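You operate a simulated robot arm through the tools that you are given. There is no shell and no other tool.

The job below is to be done with a simulated robot arm. You get a single attempt, and the scene is never put back.

TASK
Turn the grey microscope's round stage at 4x until the grain looks orange.
Fine: analyser and purple slider pushed in; the screen says GOOD.

The check looks at the end state, three seconds after you hand in, the way a careful person would. Anything else that was tipped, shoved, dropped, spilled or broken makes it a failure.

THE ROBOT
A 6-joint arm with a two-finger gripper, fixed in place. Base frame: the origin is at the foot of the arm, x ahead of it, y to its left, z up. Readings come in mm, rad, newtons and seconds.
Its first joint turns from -2.897 to 2.897 rad. Payload 2.54 kg.
The TCP is the grasp point between the finger pads, 30 mm short of the fingertips. In the tool frame z runs along the fingers and y along their closing line. Largest opening 116 mm; the body of the gripper starts 95 mm behind the TCP.
Orientation is told as [roll, pitch, yaw] about the base's x, y, z axes, in that order, counted from this pose: with the fingers straight down and closing along the base's y, the tool's x points along the base's -x, its y along +y and its z along -z.

THE INTERFACE
- The arm moves only by the tool arm_command. Its argument "series" is a list that holds one entry, the list of rows, each a list of 7 numbers: the turn, a rotation vector about the tool's x, y, z in units of 90 degrees (1.0 is 90 degrees), then the shift along the tool's x, y, z in units of 150 mm (1.0 is 150 mm), then the finger opening in mm, from 0 to 116. In form: [[[ax, ay, az, x, y, z, fingers], ...]]. A call has 1 to 20 rows; each row is the pose to reach, as a shift and turn from the pose commanded when the call began, along the tool's axes at that moment. A call with a number of a shift or a turn outside -1 to 1 is refused whole. A row lasts 0.2 s, in which the tool goes at most 50 mm and 0.15 rad; a call with a longer step from one row to the next is refused whole, and so is a gripper value outside its range. A pose out of reach is approached as far as the arm can. The call stops where the force on the tool passes 70 N (or 10 N more than at its start, if that is more) or the arm is blocked; 0.2 s more then pass. Each finger travels about 72 mm/s and halts on what it meets, pressing with about 32 N; the grip force reading is that of the motor and also rises with nothing between the fingers. The clock runs only during rows and for 0.2 s after the last one: add rows that repeat a pose to give the fingers time. It gives the time, the measured TCP pose, the force on the tool (base axes), the opening and the grip force at its end, in the units of the frame above (readings bear some noise), with the torque about the TCP (base axes, N m) and any sound that the robot's microphone picked up.
- Cameras (640 x 400 px; columns grow to the right, rows downward): "scene" is fixed at [49.9, 514.4, 1701.8]; the picture's right is [-0.80, -0.60, 0.00], its down [-0.33, 0.44, -0.84] and it looks along [0.50, -0.67, -0.55] (base axes); focal length 343 px, centre (320, 200). "wrist" rides on the gripper at [69, -15, -122] in the tool frame; the picture's right is [0.21, 0.98, 0.00], its down [-0.83, 0.18, -0.53] and it looks along [-0.52, 0.11, 0.85] (tool axes); focal length 251 px, centre (320, 200).
- camera(camera): a new picture of that camera. The clock stands still meanwhile.
- measure_at(camera, pixels): for up to 12 pixels [column, row] of the newest picture of that camera ("zoom" is the newest enlarged one), the place [x, y, z] in the base frame of the surface seen there, good to about 3 mm, but the place of the scene camera against the robot may be out by one fixed shift of up to 18 mm in any direction. The clock stands still meanwhile.
- inspect(camera, box): a new picture of the part [left, top, right, bottom] of that camera's present view, enlarged. The clock stands still meanwhile.
- close_job(): hands the job in; it is judged then, once.

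Leave the gripper open and the arm clear of the work at the hand-in unless told otherwise.

The tools are called as name(argument=value, ...) on one line, values as JSON. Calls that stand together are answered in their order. arm_command: Moves the arm, as the interface text tells. Its arguments: {"type":"object","properties":{"series":{"type":"array","items":{"type":"array","items":{"type":"array","items":{"type":"number"}}}}},"required":["series"]} The other tools are called the same way: camera (camera) takes a picture; measure_at (camera, pixels) gives the place of the surface under pixels of a picture; inspect (camera, box) takes an enlarged picture of a part of a camera's view; close_job () hands the job in.

At the start:

```text
t: 0.0
position: [346.5, -188.0, 1280.5]
tcp_rot: [0.001, -0.001, -0.001]
contact_force: [-0.6, 0.0, 0.0]
ft_torque: [-0.01, -0.02, 0.0]
gripper_width: 116.0
grip_force: 0.0
```

scene: 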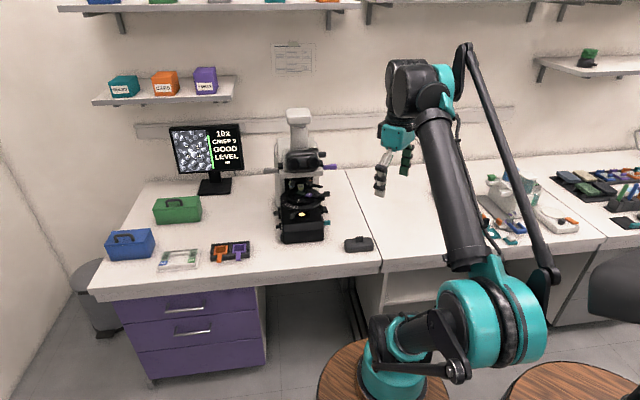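
wrist: 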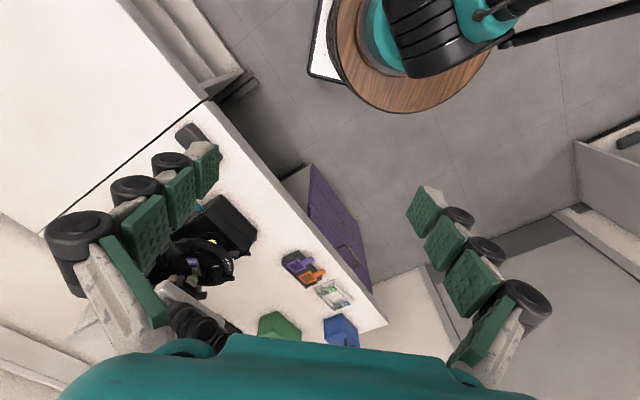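

I see the dark microscope near (300,180) in the scene picture and a screen at (207,150). I'll take enlarged views of the microscope, the screen and the wall note.

inspect(camera="scene", box=[250, 95, 360, 255])

inspect(camera="scene", box=[160, 115, 256, 175])

inspect(camera="scene", box=[260, 35, 330, 80])

inspect(camera="scene", box=[90, 185, 280, 305])

inspect(camera="scene", box=[440, 150, 640, 275])

```text
2.50 times, centred on (305, 175) of scene
```

zoom: 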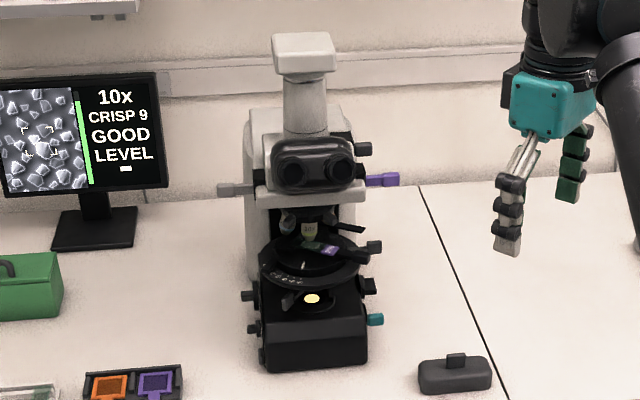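

```text
6.67 times, centred on (208, 145) of scene
```

zoom: 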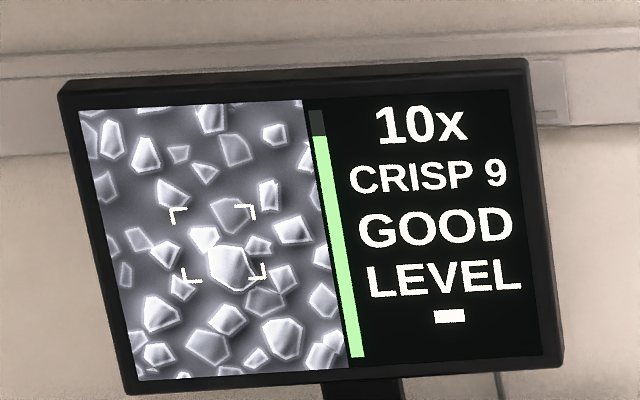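

```text
8.89 times, centred on (295, 58) of scene
```

zoom: 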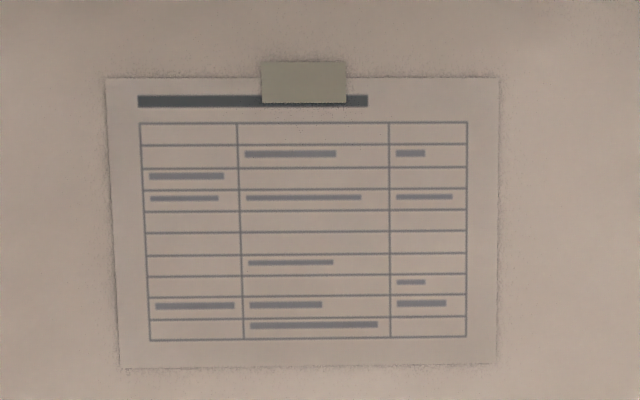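

```text
3.33 times, centred on (185, 245) of scene
```

zoom: 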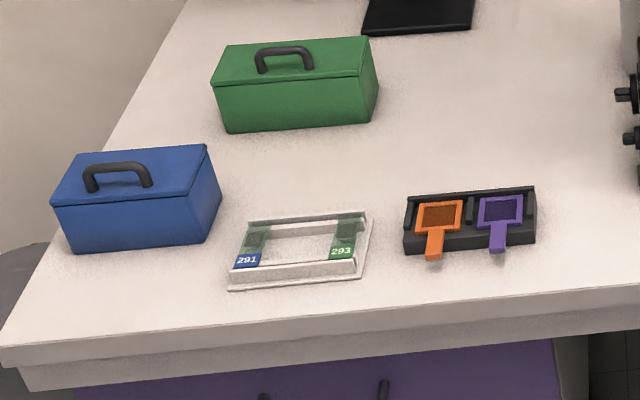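

```text
3.20 times, centred on (540, 212) of scene
```

zoom: 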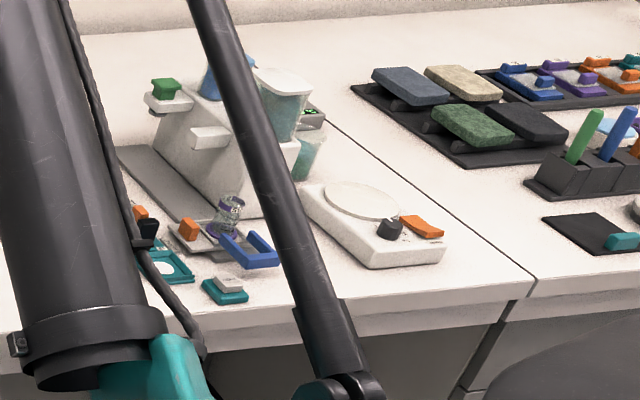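

The screen reads 10x, CRISP 9, GOOD, LEVEL. The scope has a grey tab on the left and a purple one on the right. I need closer views of the scope's parts.

inspect(camera="scene", box=[270, 140, 350, 190])

inspect(camera="scene", box=[280, 175, 344, 215])

inspect(camera="scene", box=[264, 195, 344, 245])

inspect(camera="wrist", box=[140, 180, 280, 300])

```text
8.00 times, centred on (310, 165) of scene
```

zoom: 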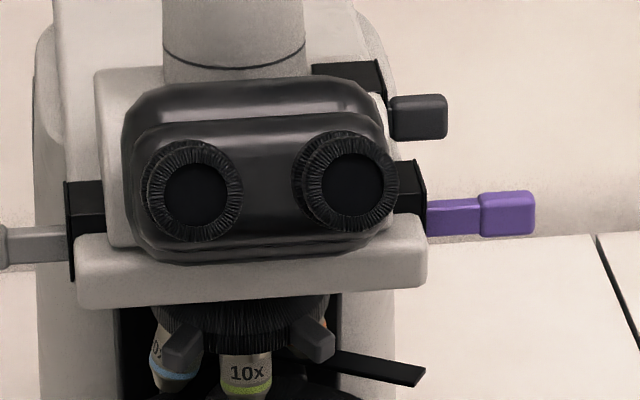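

```text
10.00 times, centred on (312, 195) of scene
```

zoom: 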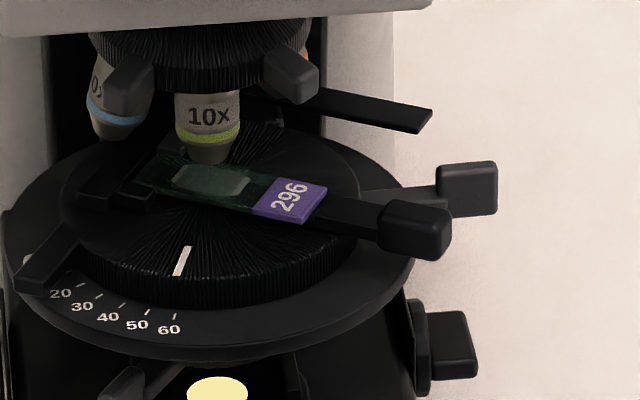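

```text
8.00 times, centred on (304, 220) of scene
```

zoom: 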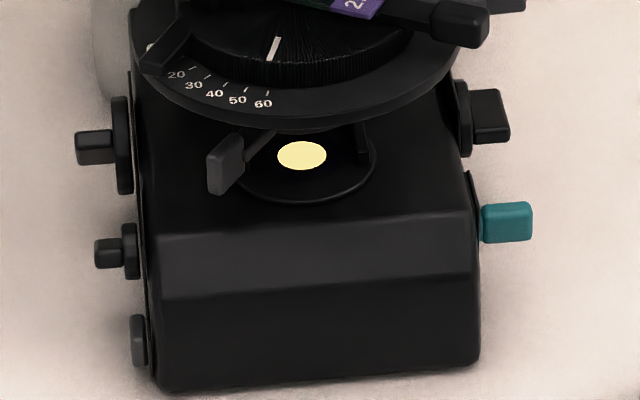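

```text
3.33 times, centred on (210, 240) of wrist
```

zoom: 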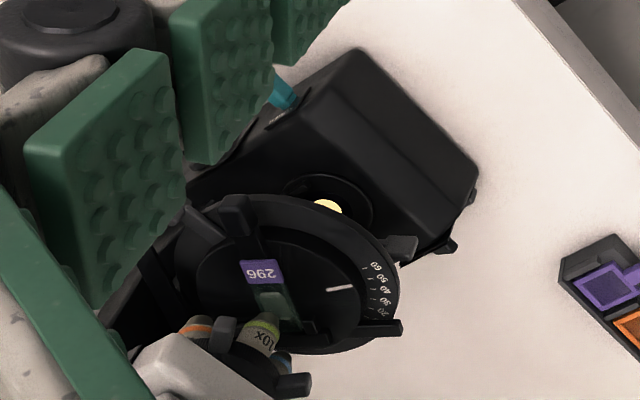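

The nosepiece has 10x in use, the stage has a white index mark with a scale from 20 to 60, and several levers stand out. I'll measure the main parts using a fresh enlarged view.

inspect(camera="scene", box=[264, 140, 354, 250])

measure_at(camera="scene", pixels=[[333, 167], [325, 154], [271, 171], [303, 186], [298, 212], [282, 244], [327, 238], [307, 183], [317, 187], [322, 204], [285, 208], [299, 114]])

```text
3.64 times, centred on (309, 195) of scene
```

zoom: 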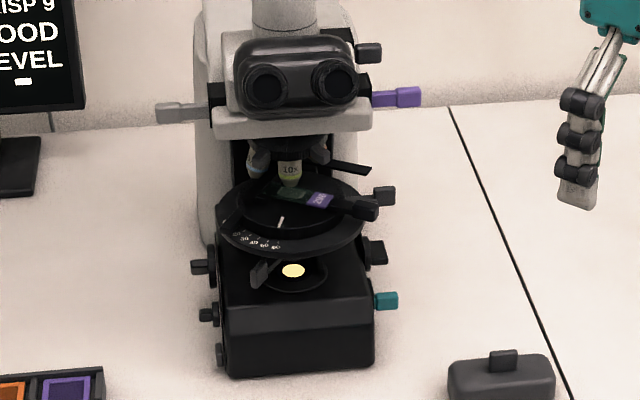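

```text
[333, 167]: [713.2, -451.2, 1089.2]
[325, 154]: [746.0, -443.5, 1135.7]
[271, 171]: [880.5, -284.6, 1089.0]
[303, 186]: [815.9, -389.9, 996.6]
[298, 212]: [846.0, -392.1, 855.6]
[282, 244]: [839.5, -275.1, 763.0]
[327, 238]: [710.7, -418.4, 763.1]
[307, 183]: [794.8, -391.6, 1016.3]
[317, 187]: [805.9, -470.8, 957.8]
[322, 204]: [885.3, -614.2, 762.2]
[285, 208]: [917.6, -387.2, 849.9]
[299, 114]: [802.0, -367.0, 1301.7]
```

The scope faces the front of the bench and is turned about 45° relative to the base. The bench surface is at z≈763, and the side tabs are at z≈1089. I'll tilt the gripper 45° forward and turn it 45° right so the wrist camera faces the scope, staying in free air.

arm_command(series=[[[0.0196, -0.0474, 0.0474, -0.07, 0.024, 0.065, 116], [0.0392, -0.0948, 0.0948, -0.14, 0.048, 0.13, 116], [0.0588, -0.1422, 0.1422, -0.21, 0.072, 0.195, 116], [0.0784, -0.1896, 0.1896, -0.28, 0.096, 0.26, 116], [0.098, -0.237, 0.237, -0.35, 0.12, 0.325, 116], [0.1176, -0.2844, 0.2844, -0.42, 0.144, 0.39, 116], [0.1372, -0.3318, 0.3318, -0.49, 0.168, 0.455, 116], [0.1568, -0.3792, 0.3792, -0.56, 0.192, 0.52, 116], [0.1764, -0.4266, 0.4266, -0.63, 0.216, 0.585, 116], [0.196, -0.474, 0.474, -0.7, 0.24, 0.65, 116]]])

camera(camera="wrist")

```text
t: 2.2
position: [456.1, -150.0, 1179.9]
tcp_rot: [-0.002, -0.786, -0.783]
contact_force: [0.1, 0.8, -0.1]
ft_torque: [0.0, 0.04, 0.03]
gripper_width: 115.6
grip_force: 0.1
```

```text
taken
```

wrist: 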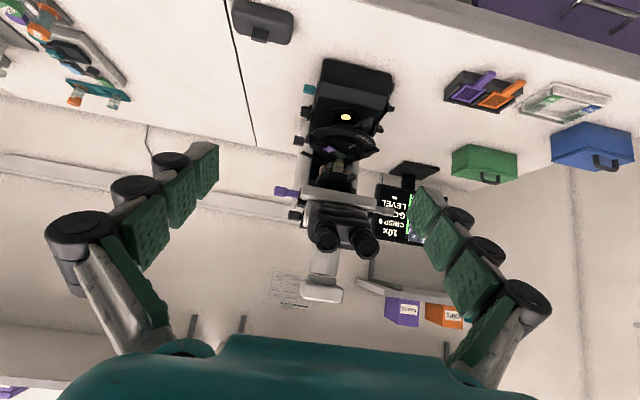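

The wrist view is upside down but clear. I'll measure the scope's front parts before I go closer.

measure_at(camera="wrist", pixels=[[327, 242], [365, 247], [284, 192], [294, 215], [388, 202], [345, 145], [370, 150], [308, 89], [322, 290], [297, 140], [346, 117], [340, 60]])

inspect(camera="wrist", box=[270, 50, 430, 310])

```text
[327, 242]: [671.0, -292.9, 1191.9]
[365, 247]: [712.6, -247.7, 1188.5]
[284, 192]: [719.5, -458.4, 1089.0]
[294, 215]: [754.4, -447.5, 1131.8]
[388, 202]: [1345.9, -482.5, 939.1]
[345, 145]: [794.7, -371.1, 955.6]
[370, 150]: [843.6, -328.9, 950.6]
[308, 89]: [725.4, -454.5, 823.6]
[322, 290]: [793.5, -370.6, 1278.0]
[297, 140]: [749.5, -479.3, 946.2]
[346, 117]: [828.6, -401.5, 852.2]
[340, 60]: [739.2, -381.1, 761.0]
```

```text
1.54 times, centred on (350, 180) of wrist
```

zoom: 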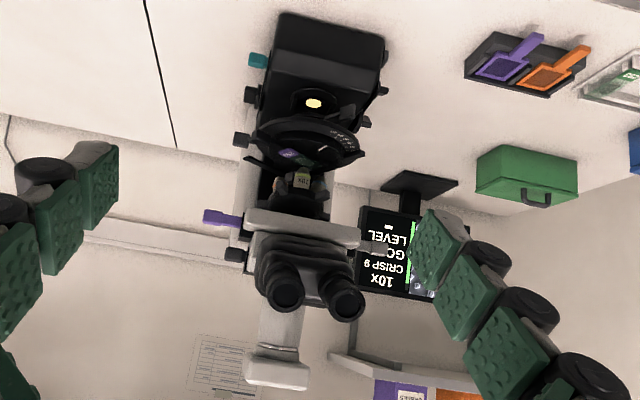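

The eyepieces reach about 190 mm in front of the optical axis at z≈1190, and the stage is at z≈955. I'll bring the gripper lower and closer, below eyepiece height but still well in front of the scope, so I can read its parts.

arm_command(series=[[[0, 0, 0, -0.019, 0.031, 0.125, 116], [0, 0, 0, -0.039, 0.0625, 0.25, 116], [0, 0, 0, -0.058, 0.094, 0.375, 116], [0, 0, 0, -0.078, 0.125, 0.5, 116], [0, 0, 0, -0.097, 0.156, 0.625, 116], [0, 0, 0, -0.116, 0.1875, 0.75, 116], [0, 0, 0, -0.136, 0.219, 0.875, 116], [0, 0, 0, -0.155, 0.25, 1.0, 116]]])

arm_command(series=[[[0, 0, 0, -0.019, 0.031, 0.125, 116], [0, 0, 0, -0.039, 0.0625, 0.25, 116], [0, 0, 0, -0.058, 0.094, 0.375, 116], [0, 0, 0, -0.078, 0.125, 0.5, 116], [0, 0, 0, -0.097, 0.156, 0.625, 116], [0, 0, 0, -0.116, 0.1875, 0.75, 116], [0, 0, 0, -0.136, 0.219, 0.875, 116], [0, 0, 0, -0.155, 0.25, 1.0, 116]]])

camera(camera="wrist")

inspect(camera="wrist", box=[220, 80, 420, 280])

```text
t: 4.0
position: [564.5, -209.8, 1091.3]
tcp_rot: [0.001, -0.788, -0.786]
contact_force: [-0.1, 0.0, -0.2]
ft_torque: [0.03, 0.0, 0.0]
gripper_width: 115.9
grip_force: 0.1
```

```text
t: 5.8
position: [677.0, -272.4, 1004.0]
tcp_rot: [0.002, -0.785, -0.788]
contact_force: [0.5, 0.3, 0.0]
ft_torque: [-0.03, -0.01, 0.02]
gripper_width: 115.7
grip_force: 0.1
```

```text
taken
```

wrist: 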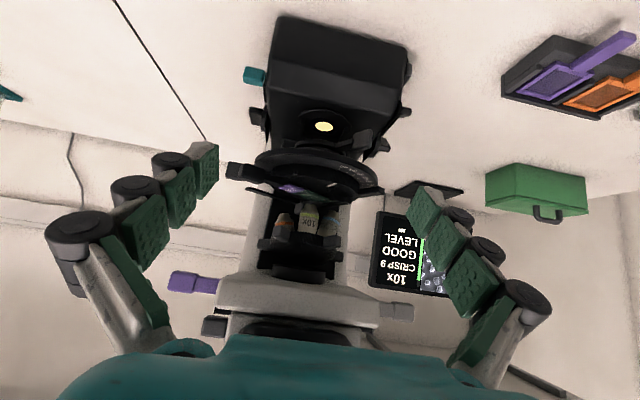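

```text
2.00 times, centred on (320, 180) of wrist
```

zoom: 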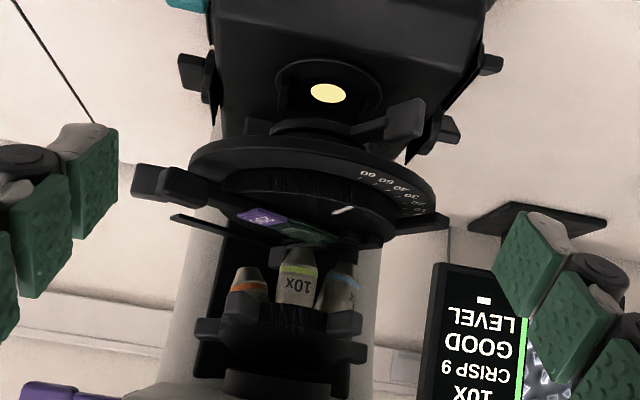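

I can see three objectives (orange band, 10x, blue band), nosepiece grip tabs, levers around the stage, and a paddle under it. I'll measure the points in this enlarged view.

measure_at(camera="zoom", pixels=[[296, 285], [248, 280], [340, 282], [208, 330], [348, 350], [145, 180], [190, 190], [178, 216], [225, 236], [440, 222], [405, 120], [343, 211]])

inspect(camera="wrist", box=[270, 140, 390, 215])

inspect(camera="wrist", box=[220, 190, 380, 290])

inspect(camera="wrist", box=[220, 60, 420, 185])

```text
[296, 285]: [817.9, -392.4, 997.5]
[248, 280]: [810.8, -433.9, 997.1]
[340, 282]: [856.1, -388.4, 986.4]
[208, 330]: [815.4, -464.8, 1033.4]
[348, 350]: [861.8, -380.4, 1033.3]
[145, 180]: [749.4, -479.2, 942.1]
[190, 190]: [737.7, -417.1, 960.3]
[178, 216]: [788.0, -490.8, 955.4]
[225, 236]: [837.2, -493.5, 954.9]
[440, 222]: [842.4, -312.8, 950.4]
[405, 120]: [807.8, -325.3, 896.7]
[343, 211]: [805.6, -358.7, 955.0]
```

```text
5.33 times, centred on (330, 178) of wrist
```

zoom: 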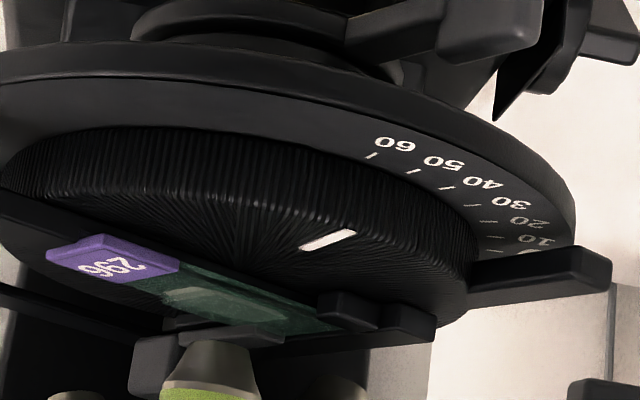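

```text
4.00 times, centred on (300, 240) of wrist
```

zoom: 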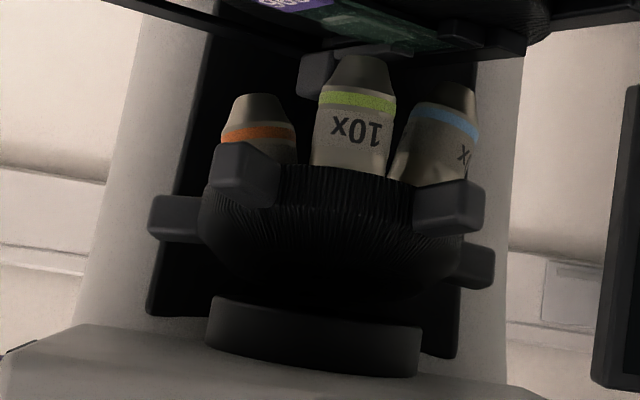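

```text
3.20 times, centred on (320, 122) of wrist
```

zoom: 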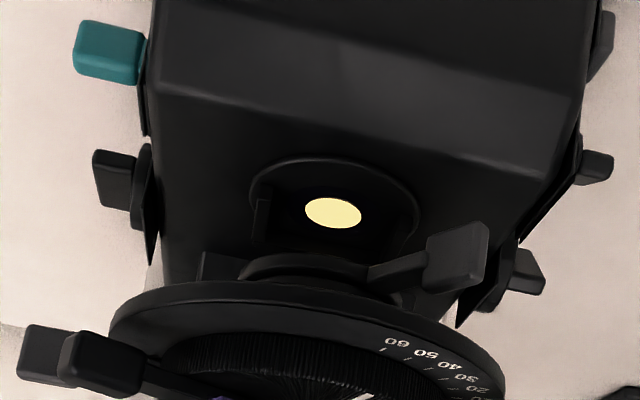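

The 10x objective is on the optical axis, and the orange-band one (probably 4x) sits to the scope's right. To bring it forward I'd push the front-right grip tab toward the scope's left. I'll measure the grip tabs, the sliders and the parts around the nosepiece.

measure_at(camera="wrist", pixels=[[281, 234], [333, 241], [339, 256], [264, 244], [192, 282], [175, 281], [395, 310], [214, 325], [290, 290], [225, 300], [300, 250], [360, 215]])

inspect(camera="wrist", box=[160, 240, 260, 340])

inspect(camera="wrist", box=[340, 190, 480, 340])

```text
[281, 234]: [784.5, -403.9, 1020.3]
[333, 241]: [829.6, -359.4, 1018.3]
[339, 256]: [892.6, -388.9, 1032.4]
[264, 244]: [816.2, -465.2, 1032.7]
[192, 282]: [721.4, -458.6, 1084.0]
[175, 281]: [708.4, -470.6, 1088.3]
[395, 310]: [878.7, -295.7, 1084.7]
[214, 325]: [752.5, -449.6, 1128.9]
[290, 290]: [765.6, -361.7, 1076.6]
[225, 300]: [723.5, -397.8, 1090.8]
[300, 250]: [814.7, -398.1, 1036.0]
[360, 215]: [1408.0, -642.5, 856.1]
```

```text
4.00 times, centred on (210, 290) of wrist
```

zoom: 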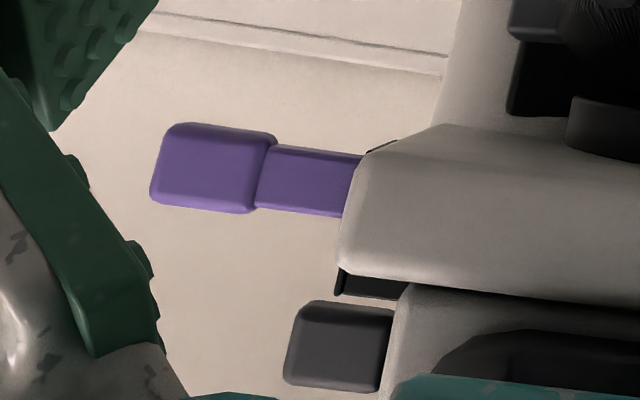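

```text
2.67 times, centred on (410, 265) of wrist
```

zoom: 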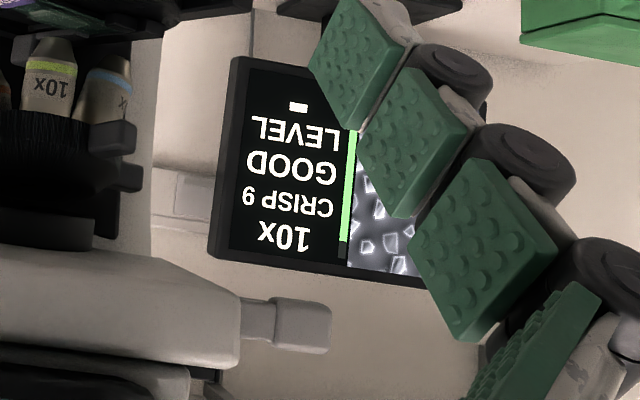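

The purple slider (knob end at about r=+135 mm, z≈1087) and the grey slider on the left both show about 20 mm of bare bar, so both are pulled out. I'll start with the purple one. I'm moving to the scope's right, closing the fingers and rolling the gripper 90° so its thin side faces the scope head.

arm_command(series=[[[0, 0, -0.0833, -0.037, -0.0833, -0.037, 100], [0, 0, -0.1667, -0.074, -0.1667, -0.074, 80], [0, 0, -0.25, -0.111, -0.25, -0.111, 60], [0, 0, -0.3333, -0.148, -0.3333, -0.148, 40], [0, 0, -0.4167, -0.185, -0.4167, -0.185, 20], [0, 0, -0.5, -0.222, -0.5, -0.222, 0], [0, 0, -0.5833, -0.259, -0.5833, -0.259, 0], [0, 0, -0.6667, -0.296, -0.6667, -0.296, 0], [0, 0, -0.75, -0.333, -0.75, -0.333, 0], [0, 0, -0.8333, -0.37, -0.8333, -0.37, 0], [0, 0, -0.9167, -0.407, -0.9167, -0.407, 0], [0, 0, -1.0, -0.443, -1.0, -0.443, 0]]])

camera(camera="wrist")

camera(camera="scene")

```text
t: 8.4
position: [570.4, -377.7, 1098.7]
tcp_rot: [-0.788, 0.001, 0.786]
contact_force: [-0.8, 0.1, 0.6]
ft_torque: [0.04, 0.0, 0.02]
gripper_width: 0.1
grip_force: 28.8
```

```text
taken
```

wrist: 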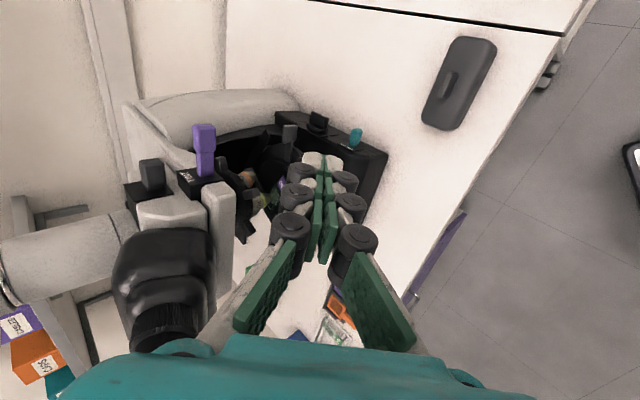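

```text
taken
```

scene: 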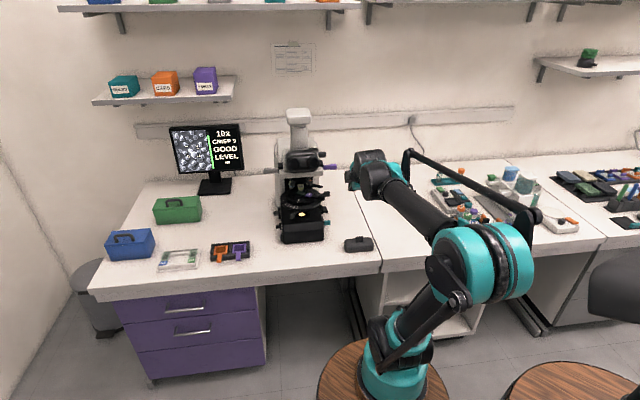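

The purple slider stands out to the right at (205,150) in the wrist view, and its slot plate has a label. I'll zoom in to read it and see the other knobs on the right side.

inspect(camera="wrist", box=[120, 110, 260, 250])

inspect(camera="wrist", box=[220, 90, 400, 200])

measure_at(camera="wrist", pixels=[[203, 135], [203, 125], [206, 160], [191, 175], [151, 172], [357, 133], [318, 122], [290, 131], [330, 165], [220, 200]])

```text
2.86 times, centred on (190, 180) of wrist
```

zoom: 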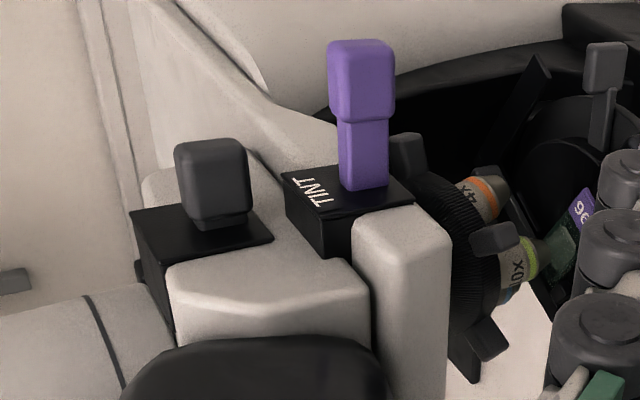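

```text
3.56 times, centred on (310, 145) of wrist
```

zoom: 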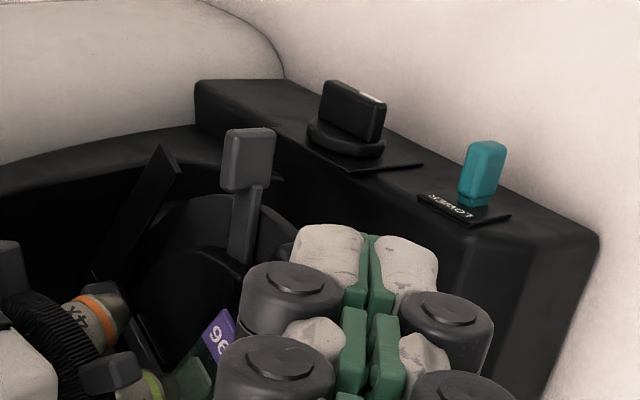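

```text
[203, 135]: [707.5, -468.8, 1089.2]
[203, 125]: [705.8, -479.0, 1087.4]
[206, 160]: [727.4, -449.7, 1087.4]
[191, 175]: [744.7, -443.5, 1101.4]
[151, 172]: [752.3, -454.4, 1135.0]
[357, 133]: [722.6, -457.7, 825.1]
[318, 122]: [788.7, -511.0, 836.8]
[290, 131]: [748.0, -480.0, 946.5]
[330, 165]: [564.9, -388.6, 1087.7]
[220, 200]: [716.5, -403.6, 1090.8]
```

The labels confirm that the purple slider is "TINT", the orange-band objective is 4x, and the teal knob is "LOWER", presumably the lower polariser. I'll now move straight toward the scope's rear, staying about 30 mm to the right of the purple knob's end.

arm_command(series=[[[0, 0, 0, 0, -0.0717, 0.0717, 0], [0, 0, 0, 0, -0.1434, 0.1434, 0], [0, 0, 0, 0, -0.2151, 0.2151, 0], [0, 0, 0, 0, -0.2868, 0.2868, 0], [0, 0, 0, 0, -0.3585, 0.3585, 0], [0, 0, 0, 0, -0.4302, 0.4302, 0], [0, 0, 0, 0, -0.5019, 0.5019, 0], [0, 0, 0, 0, -0.5736, 0.5736, 0], [0, 0, 0, 0, -0.6453, 0.6453, 0], [0, 0, 0, 0, -0.717, 0.717, 0]]])

camera(camera="wrist")

inspect(camera="scene", box=[260, 120, 400, 220])

```text
t: 10.6
position: [680.3, -485.5, 1097.5]
tcp_rot: [-0.787, 0.001, 0.784]
contact_force: [0.1, 0.8, -0.5]
ft_torque: [-0.03, 0.02, 0.0]
gripper_width: 0.0
grip_force: 29.1
```

```text
taken
```

wrist: 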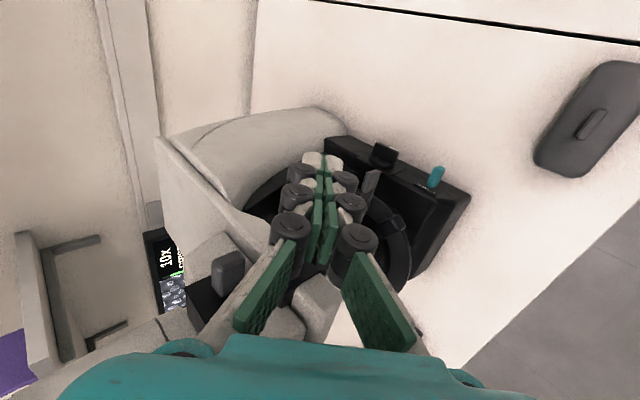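

```text
4.00 times, centred on (330, 170) of scene
```

zoom: 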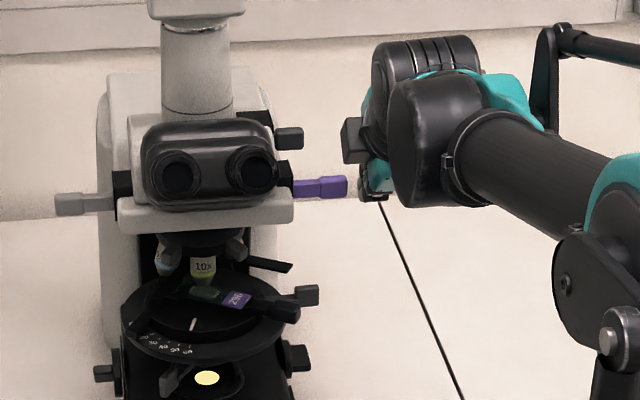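

I'm level with the purple knob (TCP r≈+164, f≈+46, z≈1097), with the finger side about 15 mm to its right. I'll push slowly toward the scope, 24 mm in small steps, and check the force.

arm_command(series=[[[0, 0, 0, -0.02, 0, 0, 0], [0, 0, 0, -0.04, 0, 0, 0], [0, 0, 0, -0.06, 0, 0, 0], [0, 0, 0, -0.08, 0, 0, 0], [0, 0, 0, -0.1, 0, 0, 0], [0, 0, 0, -0.12, 0, 0, 0], [0, 0, 0, -0.14, 0, 0, 0], [0, 0, 0, -0.16, 0, 0, 0]]])

inspect(camera="scene", box=[160, 115, 256, 175])

inspect(camera="scene", box=[270, 140, 350, 190])

```text
t: 12.4
position: [695.5, -470.2, 1097.7]
tcp_rot: [-0.785, -0.001, 0.786]
contact_force: [0.8, -0.1, -0.5]
ft_torque: [0.0, 0.0, 0.0]
gripper_width: 0.2
grip_force: 28.3
```

```text
6.67 times, centred on (208, 145) of scene
```

zoom: 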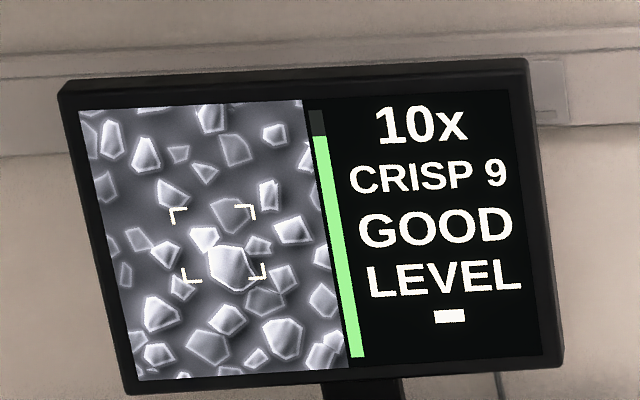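

```text
8.00 times, centred on (310, 165) of scene
```

zoom: 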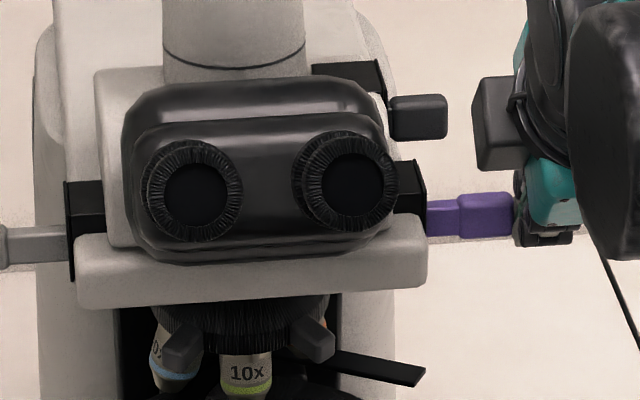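

The purple knob has moved in about 9 mm with almost no force, and about 12 mm of bar is still showing. I'll go on pushing.

arm_command(series=[[[0, 0, 0, -0.015, 0, 0, 0], [0, 0, 0, -0.03, 0, 0, 0], [0, 0, 0, -0.045, 0, 0, 0], [0, 0, 0, -0.06, 0, 0, 0], [0, 0, 0, -0.07, 0, 0, 0]]])

inspect(camera="scene", box=[160, 115, 256, 175])

inspect(camera="scene", box=[270, 140, 350, 190])

```text
t: 13.6
position: [702.9, -462.6, 1097.7]
tcp_rot: [-0.786, 0.001, 0.785]
contact_force: [-0.4, 0.0, 0.6]
ft_torque: [0.03, 0.04, 0.02]
gripper_width: 0.4
grip_force: 28.2
```

```text
6.67 times, centred on (208, 145) of scene
```

zoom: 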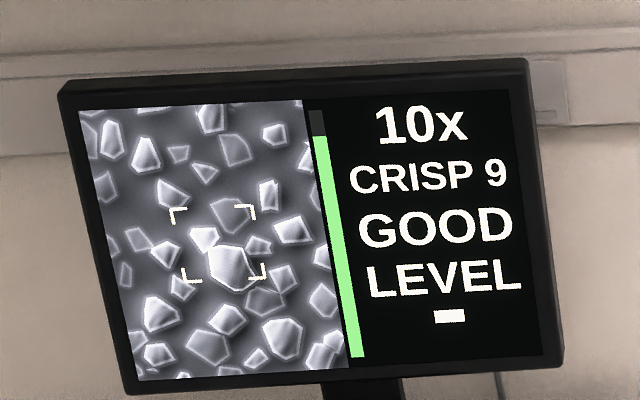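

```text
8.00 times, centred on (310, 165) of scene
```

zoom: 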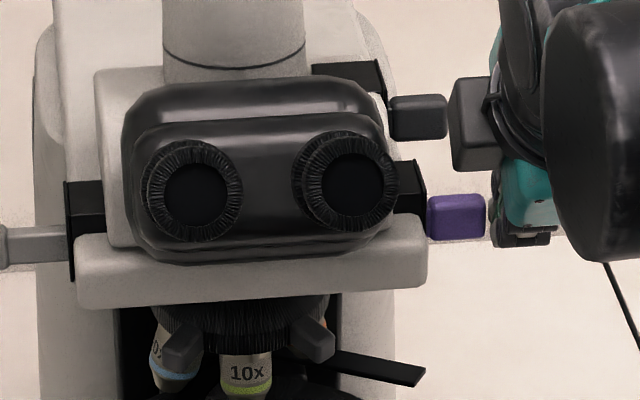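

The purple TINT slider is now fully in, with its knob against the plate, and the finger met no lasting force. I'll back off to the right and then straight out to the front.

arm_command(series=[[[0, 0, 0, 0.1, 0, 0, 0], [0, 0, 0, 0.2, 0, 0, 0], [0, 0, 0, 0.2, 0.0727, -0.0727, 0], [0, 0, 0, 0.2, 0.1454, -0.1454, 0], [0, 0, 0, 0.2, 0.2181, -0.2181, 0], [0, 0, 0, 0.2, 0.2908, -0.2908, 0], [0, 0, 0, 0.2, 0.3635, -0.3635, 0], [0, 0, 0, 0.2, 0.4362, -0.4362, 0], [0, 0, 0, 0.2, 0.5089, -0.5089, 0], [0, 0, 0, 0.2, 0.5816, -0.5816, 0], [0, 0, 0, 0.2, 0.6543, -0.6543, 0], [0, 0, 0, 0.2, 0.727, -0.727, 0]]])

arm_command(series=[[[0, 0, 0.0833, 0, 0, 0, 0], [0, 0, 0.1667, 0, 0, 0, 0], [0, 0, 0.25, 0, 0, 0, 0], [0, 0, 0.3333, 0, 0, 0, 0], [0, 0, 0.4167, 0, 0, 0, 10], [0, 0, 0.5, 0, 0, 0, 20], [0, 0, 0.5833, 0, 0, 0, 40], [0, 0, 0.6667, 0, 0, 0, 60], [0, 0, 0.75, 0, 0, 0, 80], [0, 0, 0.8333, 0, 0, 0, 100], [0, 0, 0.9167, 0, 0, 0, 100], [0, 0, 1.0, 0, 0, 0, 100]]])

camera(camera="wrist")

```text
t: 16.2
position: [572.0, -370.6, 1097.9]
tcp_rot: [-0.786, -0.003, 0.785]
contact_force: [0.7, -0.8, -0.1]
ft_torque: [0.0, 0.0, 0.02]
gripper_width: 0.1
grip_force: 28.4
```

```text
t: 18.8
position: [572.5, -374.3, 1097.7]
tcp_rot: [0.003, -0.787, -0.789]
contact_force: [0.9, 0.7, -0.3]
ft_torque: [-0.03, 0.03, -0.01]
gripper_width: 99.9
grip_force: 0.1
```

```text
taken
```

wrist: 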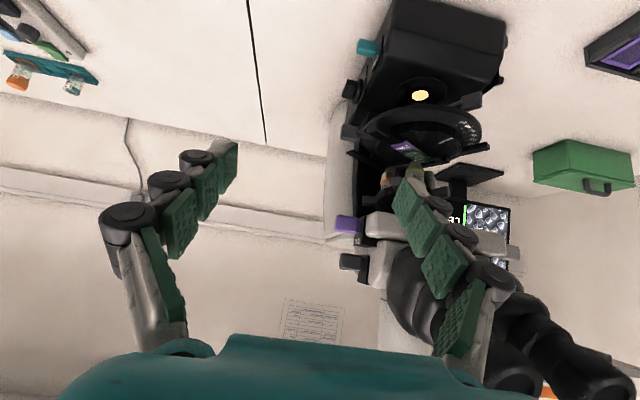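

The gripper is open 100 mm and 160 mm to the scope's right. To reach the nosepiece I'll level the tool to horizontal, drop to about z=1015, and slide left in front of the scope, below the eyepieces.

arm_command(series=[[[0, -0.0833, 0, 0.08, 0, 0.049, 100], [0, -0.1667, 0, 0.16, 0, 0.098, 100], [0, -0.25, 0, 0.24, 0, 0.147, 100], [0, -0.3333, 0, 0.32, 0, 0.196, 100], [0, -0.4167, 0, 0.4, 0, 0.245, 100], [0, -0.5, 0, 0.48, 0, 0.293, 100], [0, -0.5, 0, 0.48, 0.1, 0.293, 100], [0, -0.5, 0, 0.48, 0.2, 0.293, 100], [0, -0.5, 0, 0.48, 0.3, 0.293, 100], [0, -0.5, 0, 0.48, 0.4, 0.293, 100], [0, -0.5, 0, 0.48, 0.5, 0.293, 100], [0, -0.5, 0, 0.48, 0.6, 0.293, 100], [0, -0.5, 0, 0.48, 0.7, 0.293, 100], [0, -0.5, 0, 0.48, 0.8, 0.293, 100], [0, -0.5, 0, 0.48, 0.9, 0.293, 100], [0, -0.5, 0, 0.48, 1.0, 0.293, 100]]])

camera(camera="wrist")

camera(camera="scene")

```text
t: 22.2
position: [664.4, -255.1, 1015.4]
tcp_rot: [2.422, -1.569, 3.074]
contact_force: [0.4, 0.3, -0.2]
ft_torque: [0.03, 0.01, 0.01]
gripper_width: 99.9
grip_force: 0.0
out of reach, approached as far as the arm can: row 6
```

```text
taken
```

wrist: 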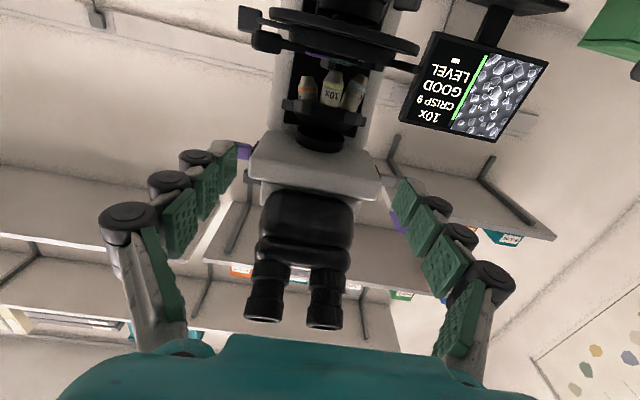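

```text
taken
```

scene: 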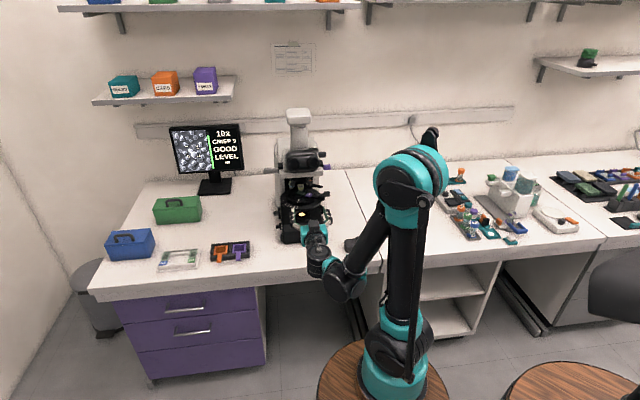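

I'm in front of the scope with the tool horizontal (r≈+13, f≈+220, z≈1015), and the nosepiece is at about (325,110) in the wrist view. I'll zoom in and measure the tabs from here.

inspect(camera="wrist", box=[240, 50, 400, 150])

measure_at(camera="wrist", pixels=[[295, 106], [350, 118], [292, 100], [299, 108], [296, 113], [320, 160], [323, 125], [334, 95], [306, 93], [345, 180]])

```text
4.00 times, centred on (320, 100) of wrist
```

zoom: 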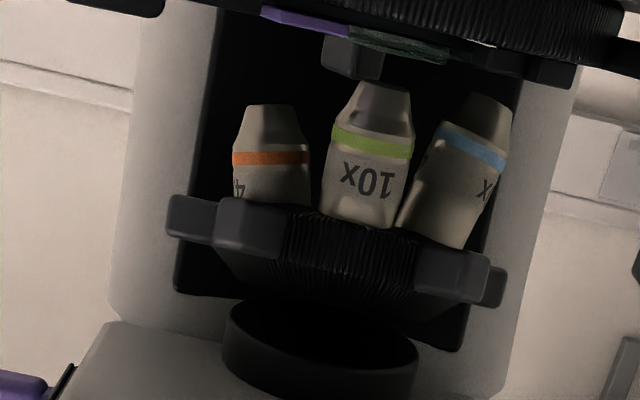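

```text
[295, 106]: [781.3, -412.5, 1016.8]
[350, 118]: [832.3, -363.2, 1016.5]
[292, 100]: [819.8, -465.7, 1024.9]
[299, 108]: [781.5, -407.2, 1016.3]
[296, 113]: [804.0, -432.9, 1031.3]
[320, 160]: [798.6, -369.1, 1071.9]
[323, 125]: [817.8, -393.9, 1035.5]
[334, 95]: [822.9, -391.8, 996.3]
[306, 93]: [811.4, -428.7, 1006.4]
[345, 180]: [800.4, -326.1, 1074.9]
```

The front-right tab's right edge is at about r=+43, f≈+24, z≈1017. I'll move forward 150 mm with the right finger pad just to the right of that tab and the left finger well left of the nosepiece.

arm_command(series=[[[0, 0, 0, -0.01, 0.07, 0.1, 100], [0, 0, 0, -0.01, 0.07, 0.2, 100], [0, 0, 0, -0.01, 0.07, 0.3, 100], [0, 0, 0, -0.01, 0.07, 0.4, 100], [0, 0, 0, -0.01, 0.07, 0.5, 100], [0, 0, 0, -0.01, 0.07, 0.6, 100], [0, 0, 0, -0.01, 0.07, 0.7, 100], [0, 0, 0, -0.01, 0.07, 0.8, 100], [0, 0, 0, -0.01, 0.07, 0.9, 100], [0, 0, 0, -0.01, 0.07, 1.0, 100]]])

camera(camera="wrist")

inspect(camera="scene", box=[250, 130, 370, 230])

```text
t: 24.4
position: [780.9, -354.2, 1018.0]
tcp_rot: [2.442, -1.568, 3.054]
contact_force: [0.5, 0.3, 0.1]
ft_torque: [0.01, 0.0, 0.02]
gripper_width: 99.8
grip_force: 0.0
```

```text
taken
```

wrist: 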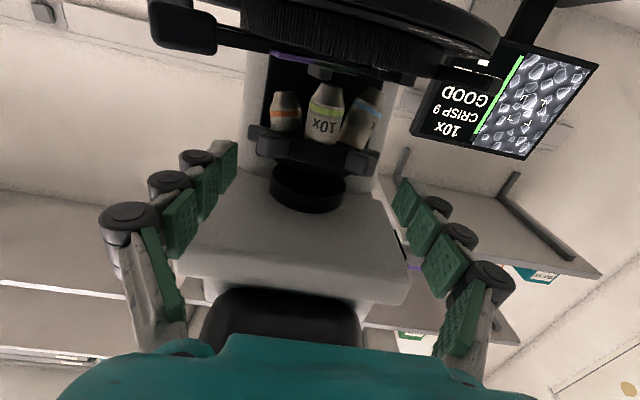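

```text
4.00 times, centred on (310, 180) of scene
```

zoom: 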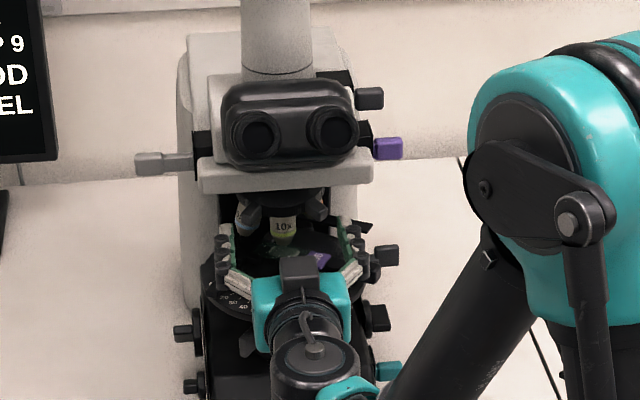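

The finger tips now sit just ahead of the tabs. I'll measure the right finger tip and the tab from this view.

measure_at(camera="wrist", pixels=[[229, 158], [236, 150], [232, 168], [278, 144], [285, 147], [345, 153], [270, 147], [268, 138]])

inspect(camera="wrist", box=[200, 70, 420, 210])

```text
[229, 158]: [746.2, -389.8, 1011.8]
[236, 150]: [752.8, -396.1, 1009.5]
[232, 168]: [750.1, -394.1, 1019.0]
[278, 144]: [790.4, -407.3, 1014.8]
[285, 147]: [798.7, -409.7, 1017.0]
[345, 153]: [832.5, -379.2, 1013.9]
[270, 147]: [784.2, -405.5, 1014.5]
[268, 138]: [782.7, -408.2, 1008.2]
```

```text
2.86 times, centred on (310, 140) of wrist
```

zoom: 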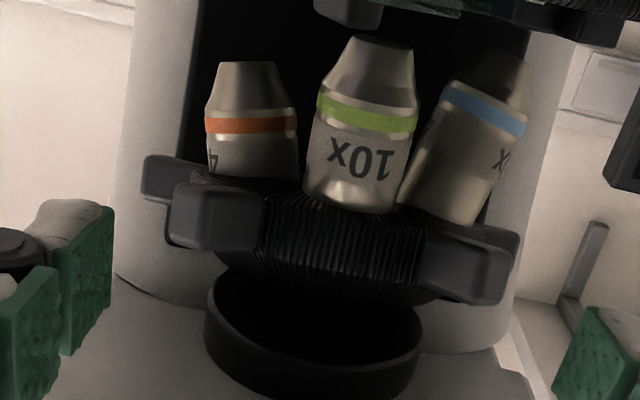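

I want the exact end of the right finger, so I'll measure more points along its tip edge in the enlarged view.

measure_at(camera="zoom", pixels=[[109, 220], [108, 250], [104, 290], [95, 206], [85, 230], [70, 220], [75, 340], [60, 215], [210, 215], [178, 215], [245, 205], [455, 265]])

```text
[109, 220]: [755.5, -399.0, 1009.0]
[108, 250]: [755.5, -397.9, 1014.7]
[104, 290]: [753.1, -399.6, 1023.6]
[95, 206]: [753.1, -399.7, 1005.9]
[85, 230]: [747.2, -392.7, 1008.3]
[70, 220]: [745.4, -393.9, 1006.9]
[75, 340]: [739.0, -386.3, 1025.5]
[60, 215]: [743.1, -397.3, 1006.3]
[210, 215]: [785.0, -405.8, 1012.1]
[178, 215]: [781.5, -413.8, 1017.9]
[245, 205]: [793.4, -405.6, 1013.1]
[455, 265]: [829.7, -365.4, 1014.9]
```

The right pad is at r≈+50 and its tip at f≈+54. The tab's outer corner is at r≈+42, f≈+25. I'll move forward 36 mm so the pad overlaps the tab's right side, then push slowly left.

arm_command(series=[[[0, 0, 0, 0, 0, 0.08, 100], [0, 0, 0, 0, 0, 0.16, 100], [0, 0, 0, 0, 0, 0.24, 100], [0, 0, 0, 0, 0.02, 0.24, 100], [0, 0, 0, 0, 0.04, 0.24, 100], [0, 0, 0, 0, 0.06, 0.24, 100], [0, 0, 0, 0, 0.08, 0.24, 100], [0, 0, 0, 0, 0.1, 0.24, 100], [0, 0, 0, 0, 0.12, 0.24, 100], [0, 0, 0, 0, 0.14, 0.24, 100], [0, 0, 0, 0, 0.16, 0.24, 100]]])

camera(camera="wrist")

```text
t: 26.8
position: [821.6, -360.5, 1015.9]
tcp_rot: [2.439, -1.57, 3.06]
contact_force: [-0.5, 0.0, -0.4]
ft_torque: [0.02, 0.01, -0.01]
gripper_width: 100.2
grip_force: 0.3
```

```text
taken
```

wrist: 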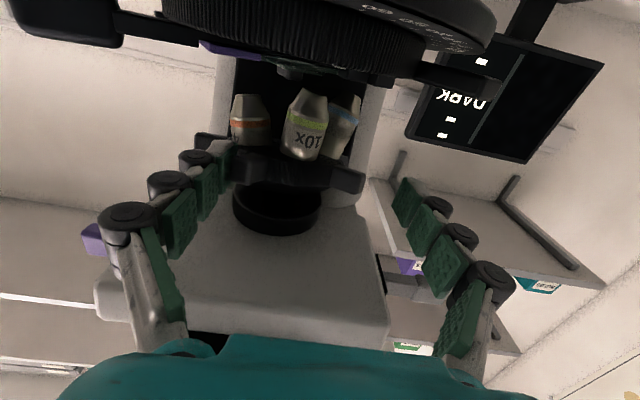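

The nosepiece is turning, and the screen went DARK because it's between objectives. There's almost no force, so I'll keep pushing left.

arm_command(series=[[[0, 0, 0, 0, 0.02, 0, 100], [0, 0, 0, 0, 0.04, 0, 100], [0, 0, 0, 0, 0.06, 0, 100], [0, 0, 0, 0, 0.08, 0, 100], [0, 0, 0, 0, 0.1, 0, 100], [0, 0, 0, 0, 0.12, 0, 100], [0, 0, 0, 0, 0.14, 0, 100], [0, 0, 0, 0, 0.16, 0, 100], [0, 0, 0, 0, 0.18, 0, 100], [0, 0, 0, 0, 0.2, 0, 100]]])

camera(camera="wrist")

inspect(camera="scene", box=[160, 115, 256, 175])

```text
t: 29.0
position: [842.5, -340.3, 1018.4]
tcp_rot: [-3.008, -1.569, 2.222]
contact_force: [0.9, 2.0, 0.0]
ft_torque: [0.02, -0.03, -0.08]
gripper_width: 102.7
grip_force: 0.5
```

```text
taken
```

wrist: 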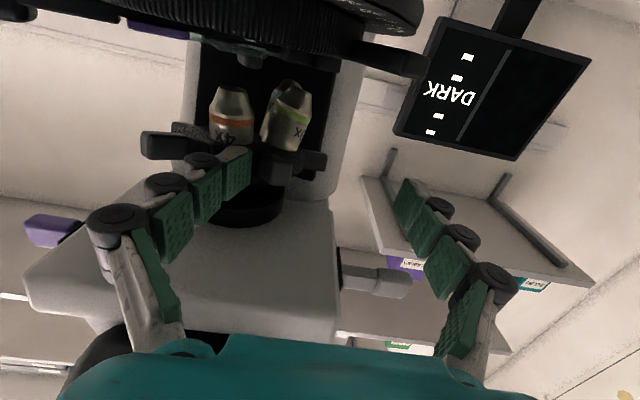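

```text
6.67 times, centred on (208, 145) of scene
```

zoom: 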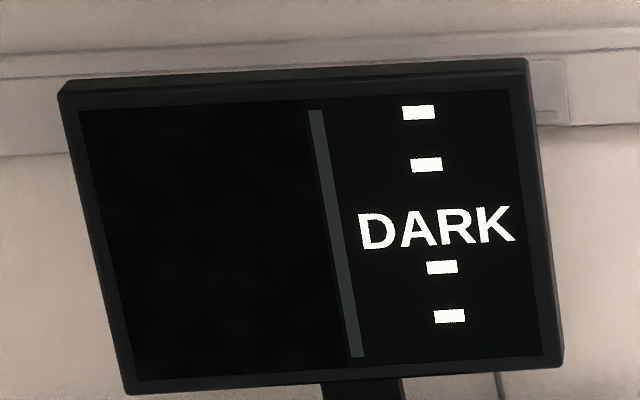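

The 4x (orange) objective is nearly at the front. I'll push another 9 mm in fine steps.

arm_command(series=[[[0, 0, 0, 0, 0.012, 0, 100], [0, 0, 0, 0, 0.024, 0, 100], [0, 0, 0, 0, 0.036, 0, 100], [0, 0, 0, 0, 0.048, 0, 100], [0, 0, 0, 0, 0.06, 0, 100]]])

camera(camera="wrist")

inspect(camera="scene", box=[160, 115, 256, 175])

```text
t: 30.2
position: [847.9, -333.6, 1017.7]
tcp_rot: [2.632, -1.568, 2.865]
contact_force: [-3.8, 3.8, 0.4]
ft_torque: [-0.03, -0.05, -0.3]
gripper_width: 104.3
grip_force: 2.5
```

```text
taken
```

wrist: 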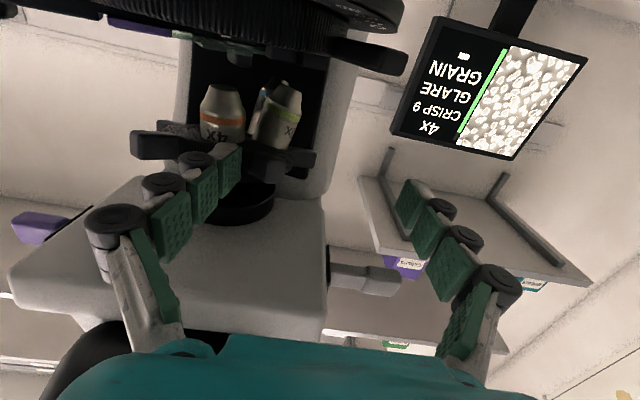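

```text
6.67 times, centred on (208, 145) of scene
```

zoom: 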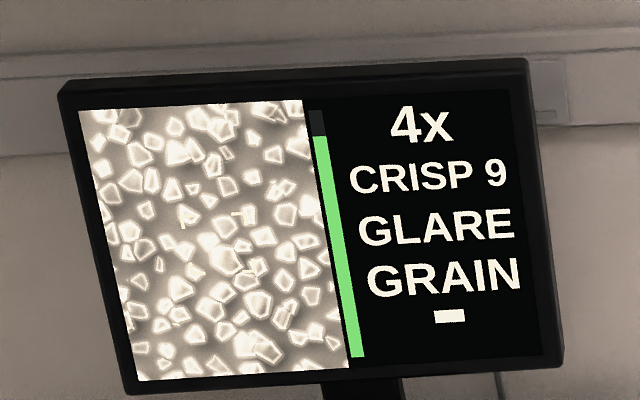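

The screen now shows 4x, CRISP 9, GLARE, GRAIN, so the 4x objective is in place. I'll ease off 2 mm, withdraw straight out, and check that it stays.

arm_command(series=[[[0, 0, 0, 0, -0.015, 0, 100], [0, 0, 0, 0, -0.015, -0.07, 100], [0, 0, 0, 0, -0.015, -0.14, 100], [0, 0, 0, 0, -0.015, -0.24, 100], [0, 0, 0, 0, -0.015, -0.34, 100], [0, 0, 0, 0, -0.015, -0.44, 100], [0, 0, 0, 0, -0.015, -0.54, 100], [0, 0, 0, 0, -0.015, -0.64, 100], [0, 0, 0, 0, -0.015, -0.74, 100], [0, 0, 0, 0, -0.015, -0.84, 100], [0, 0, 0, 0, -0.015, -0.94, 100]]])

camera(camera="wrist")

inspect(camera="scene", box=[160, 115, 256, 175])

```text
t: 32.6
position: [748.8, -234.7, 1016.6]
tcp_rot: [2.45, -1.569, 3.047]
contact_force: [-0.1, 0.0, 0.2]
ft_torque: [-0.01, 0.03, 0.0]
gripper_width: 100.2
grip_force: 0.0
```

```text
taken
```

wrist: 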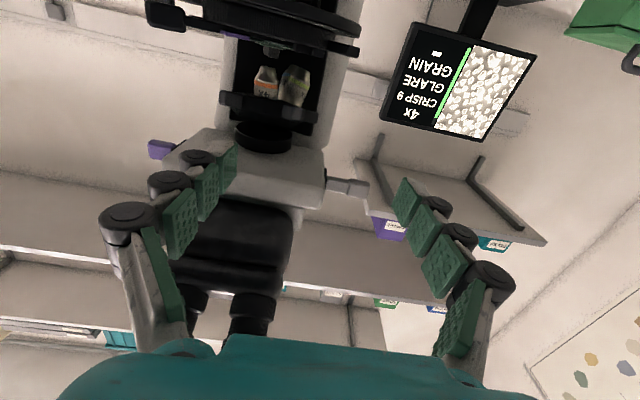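

```text
6.67 times, centred on (208, 145) of scene
```

zoom: 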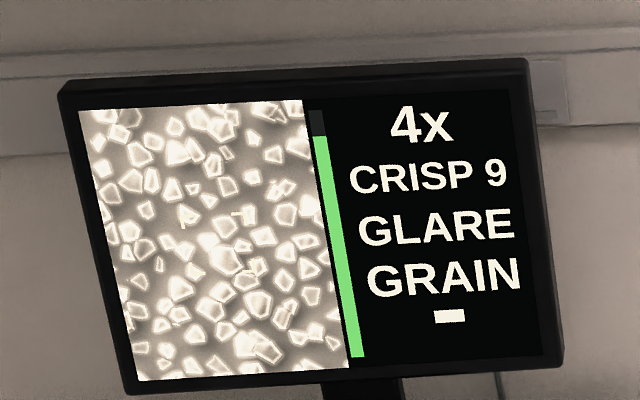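

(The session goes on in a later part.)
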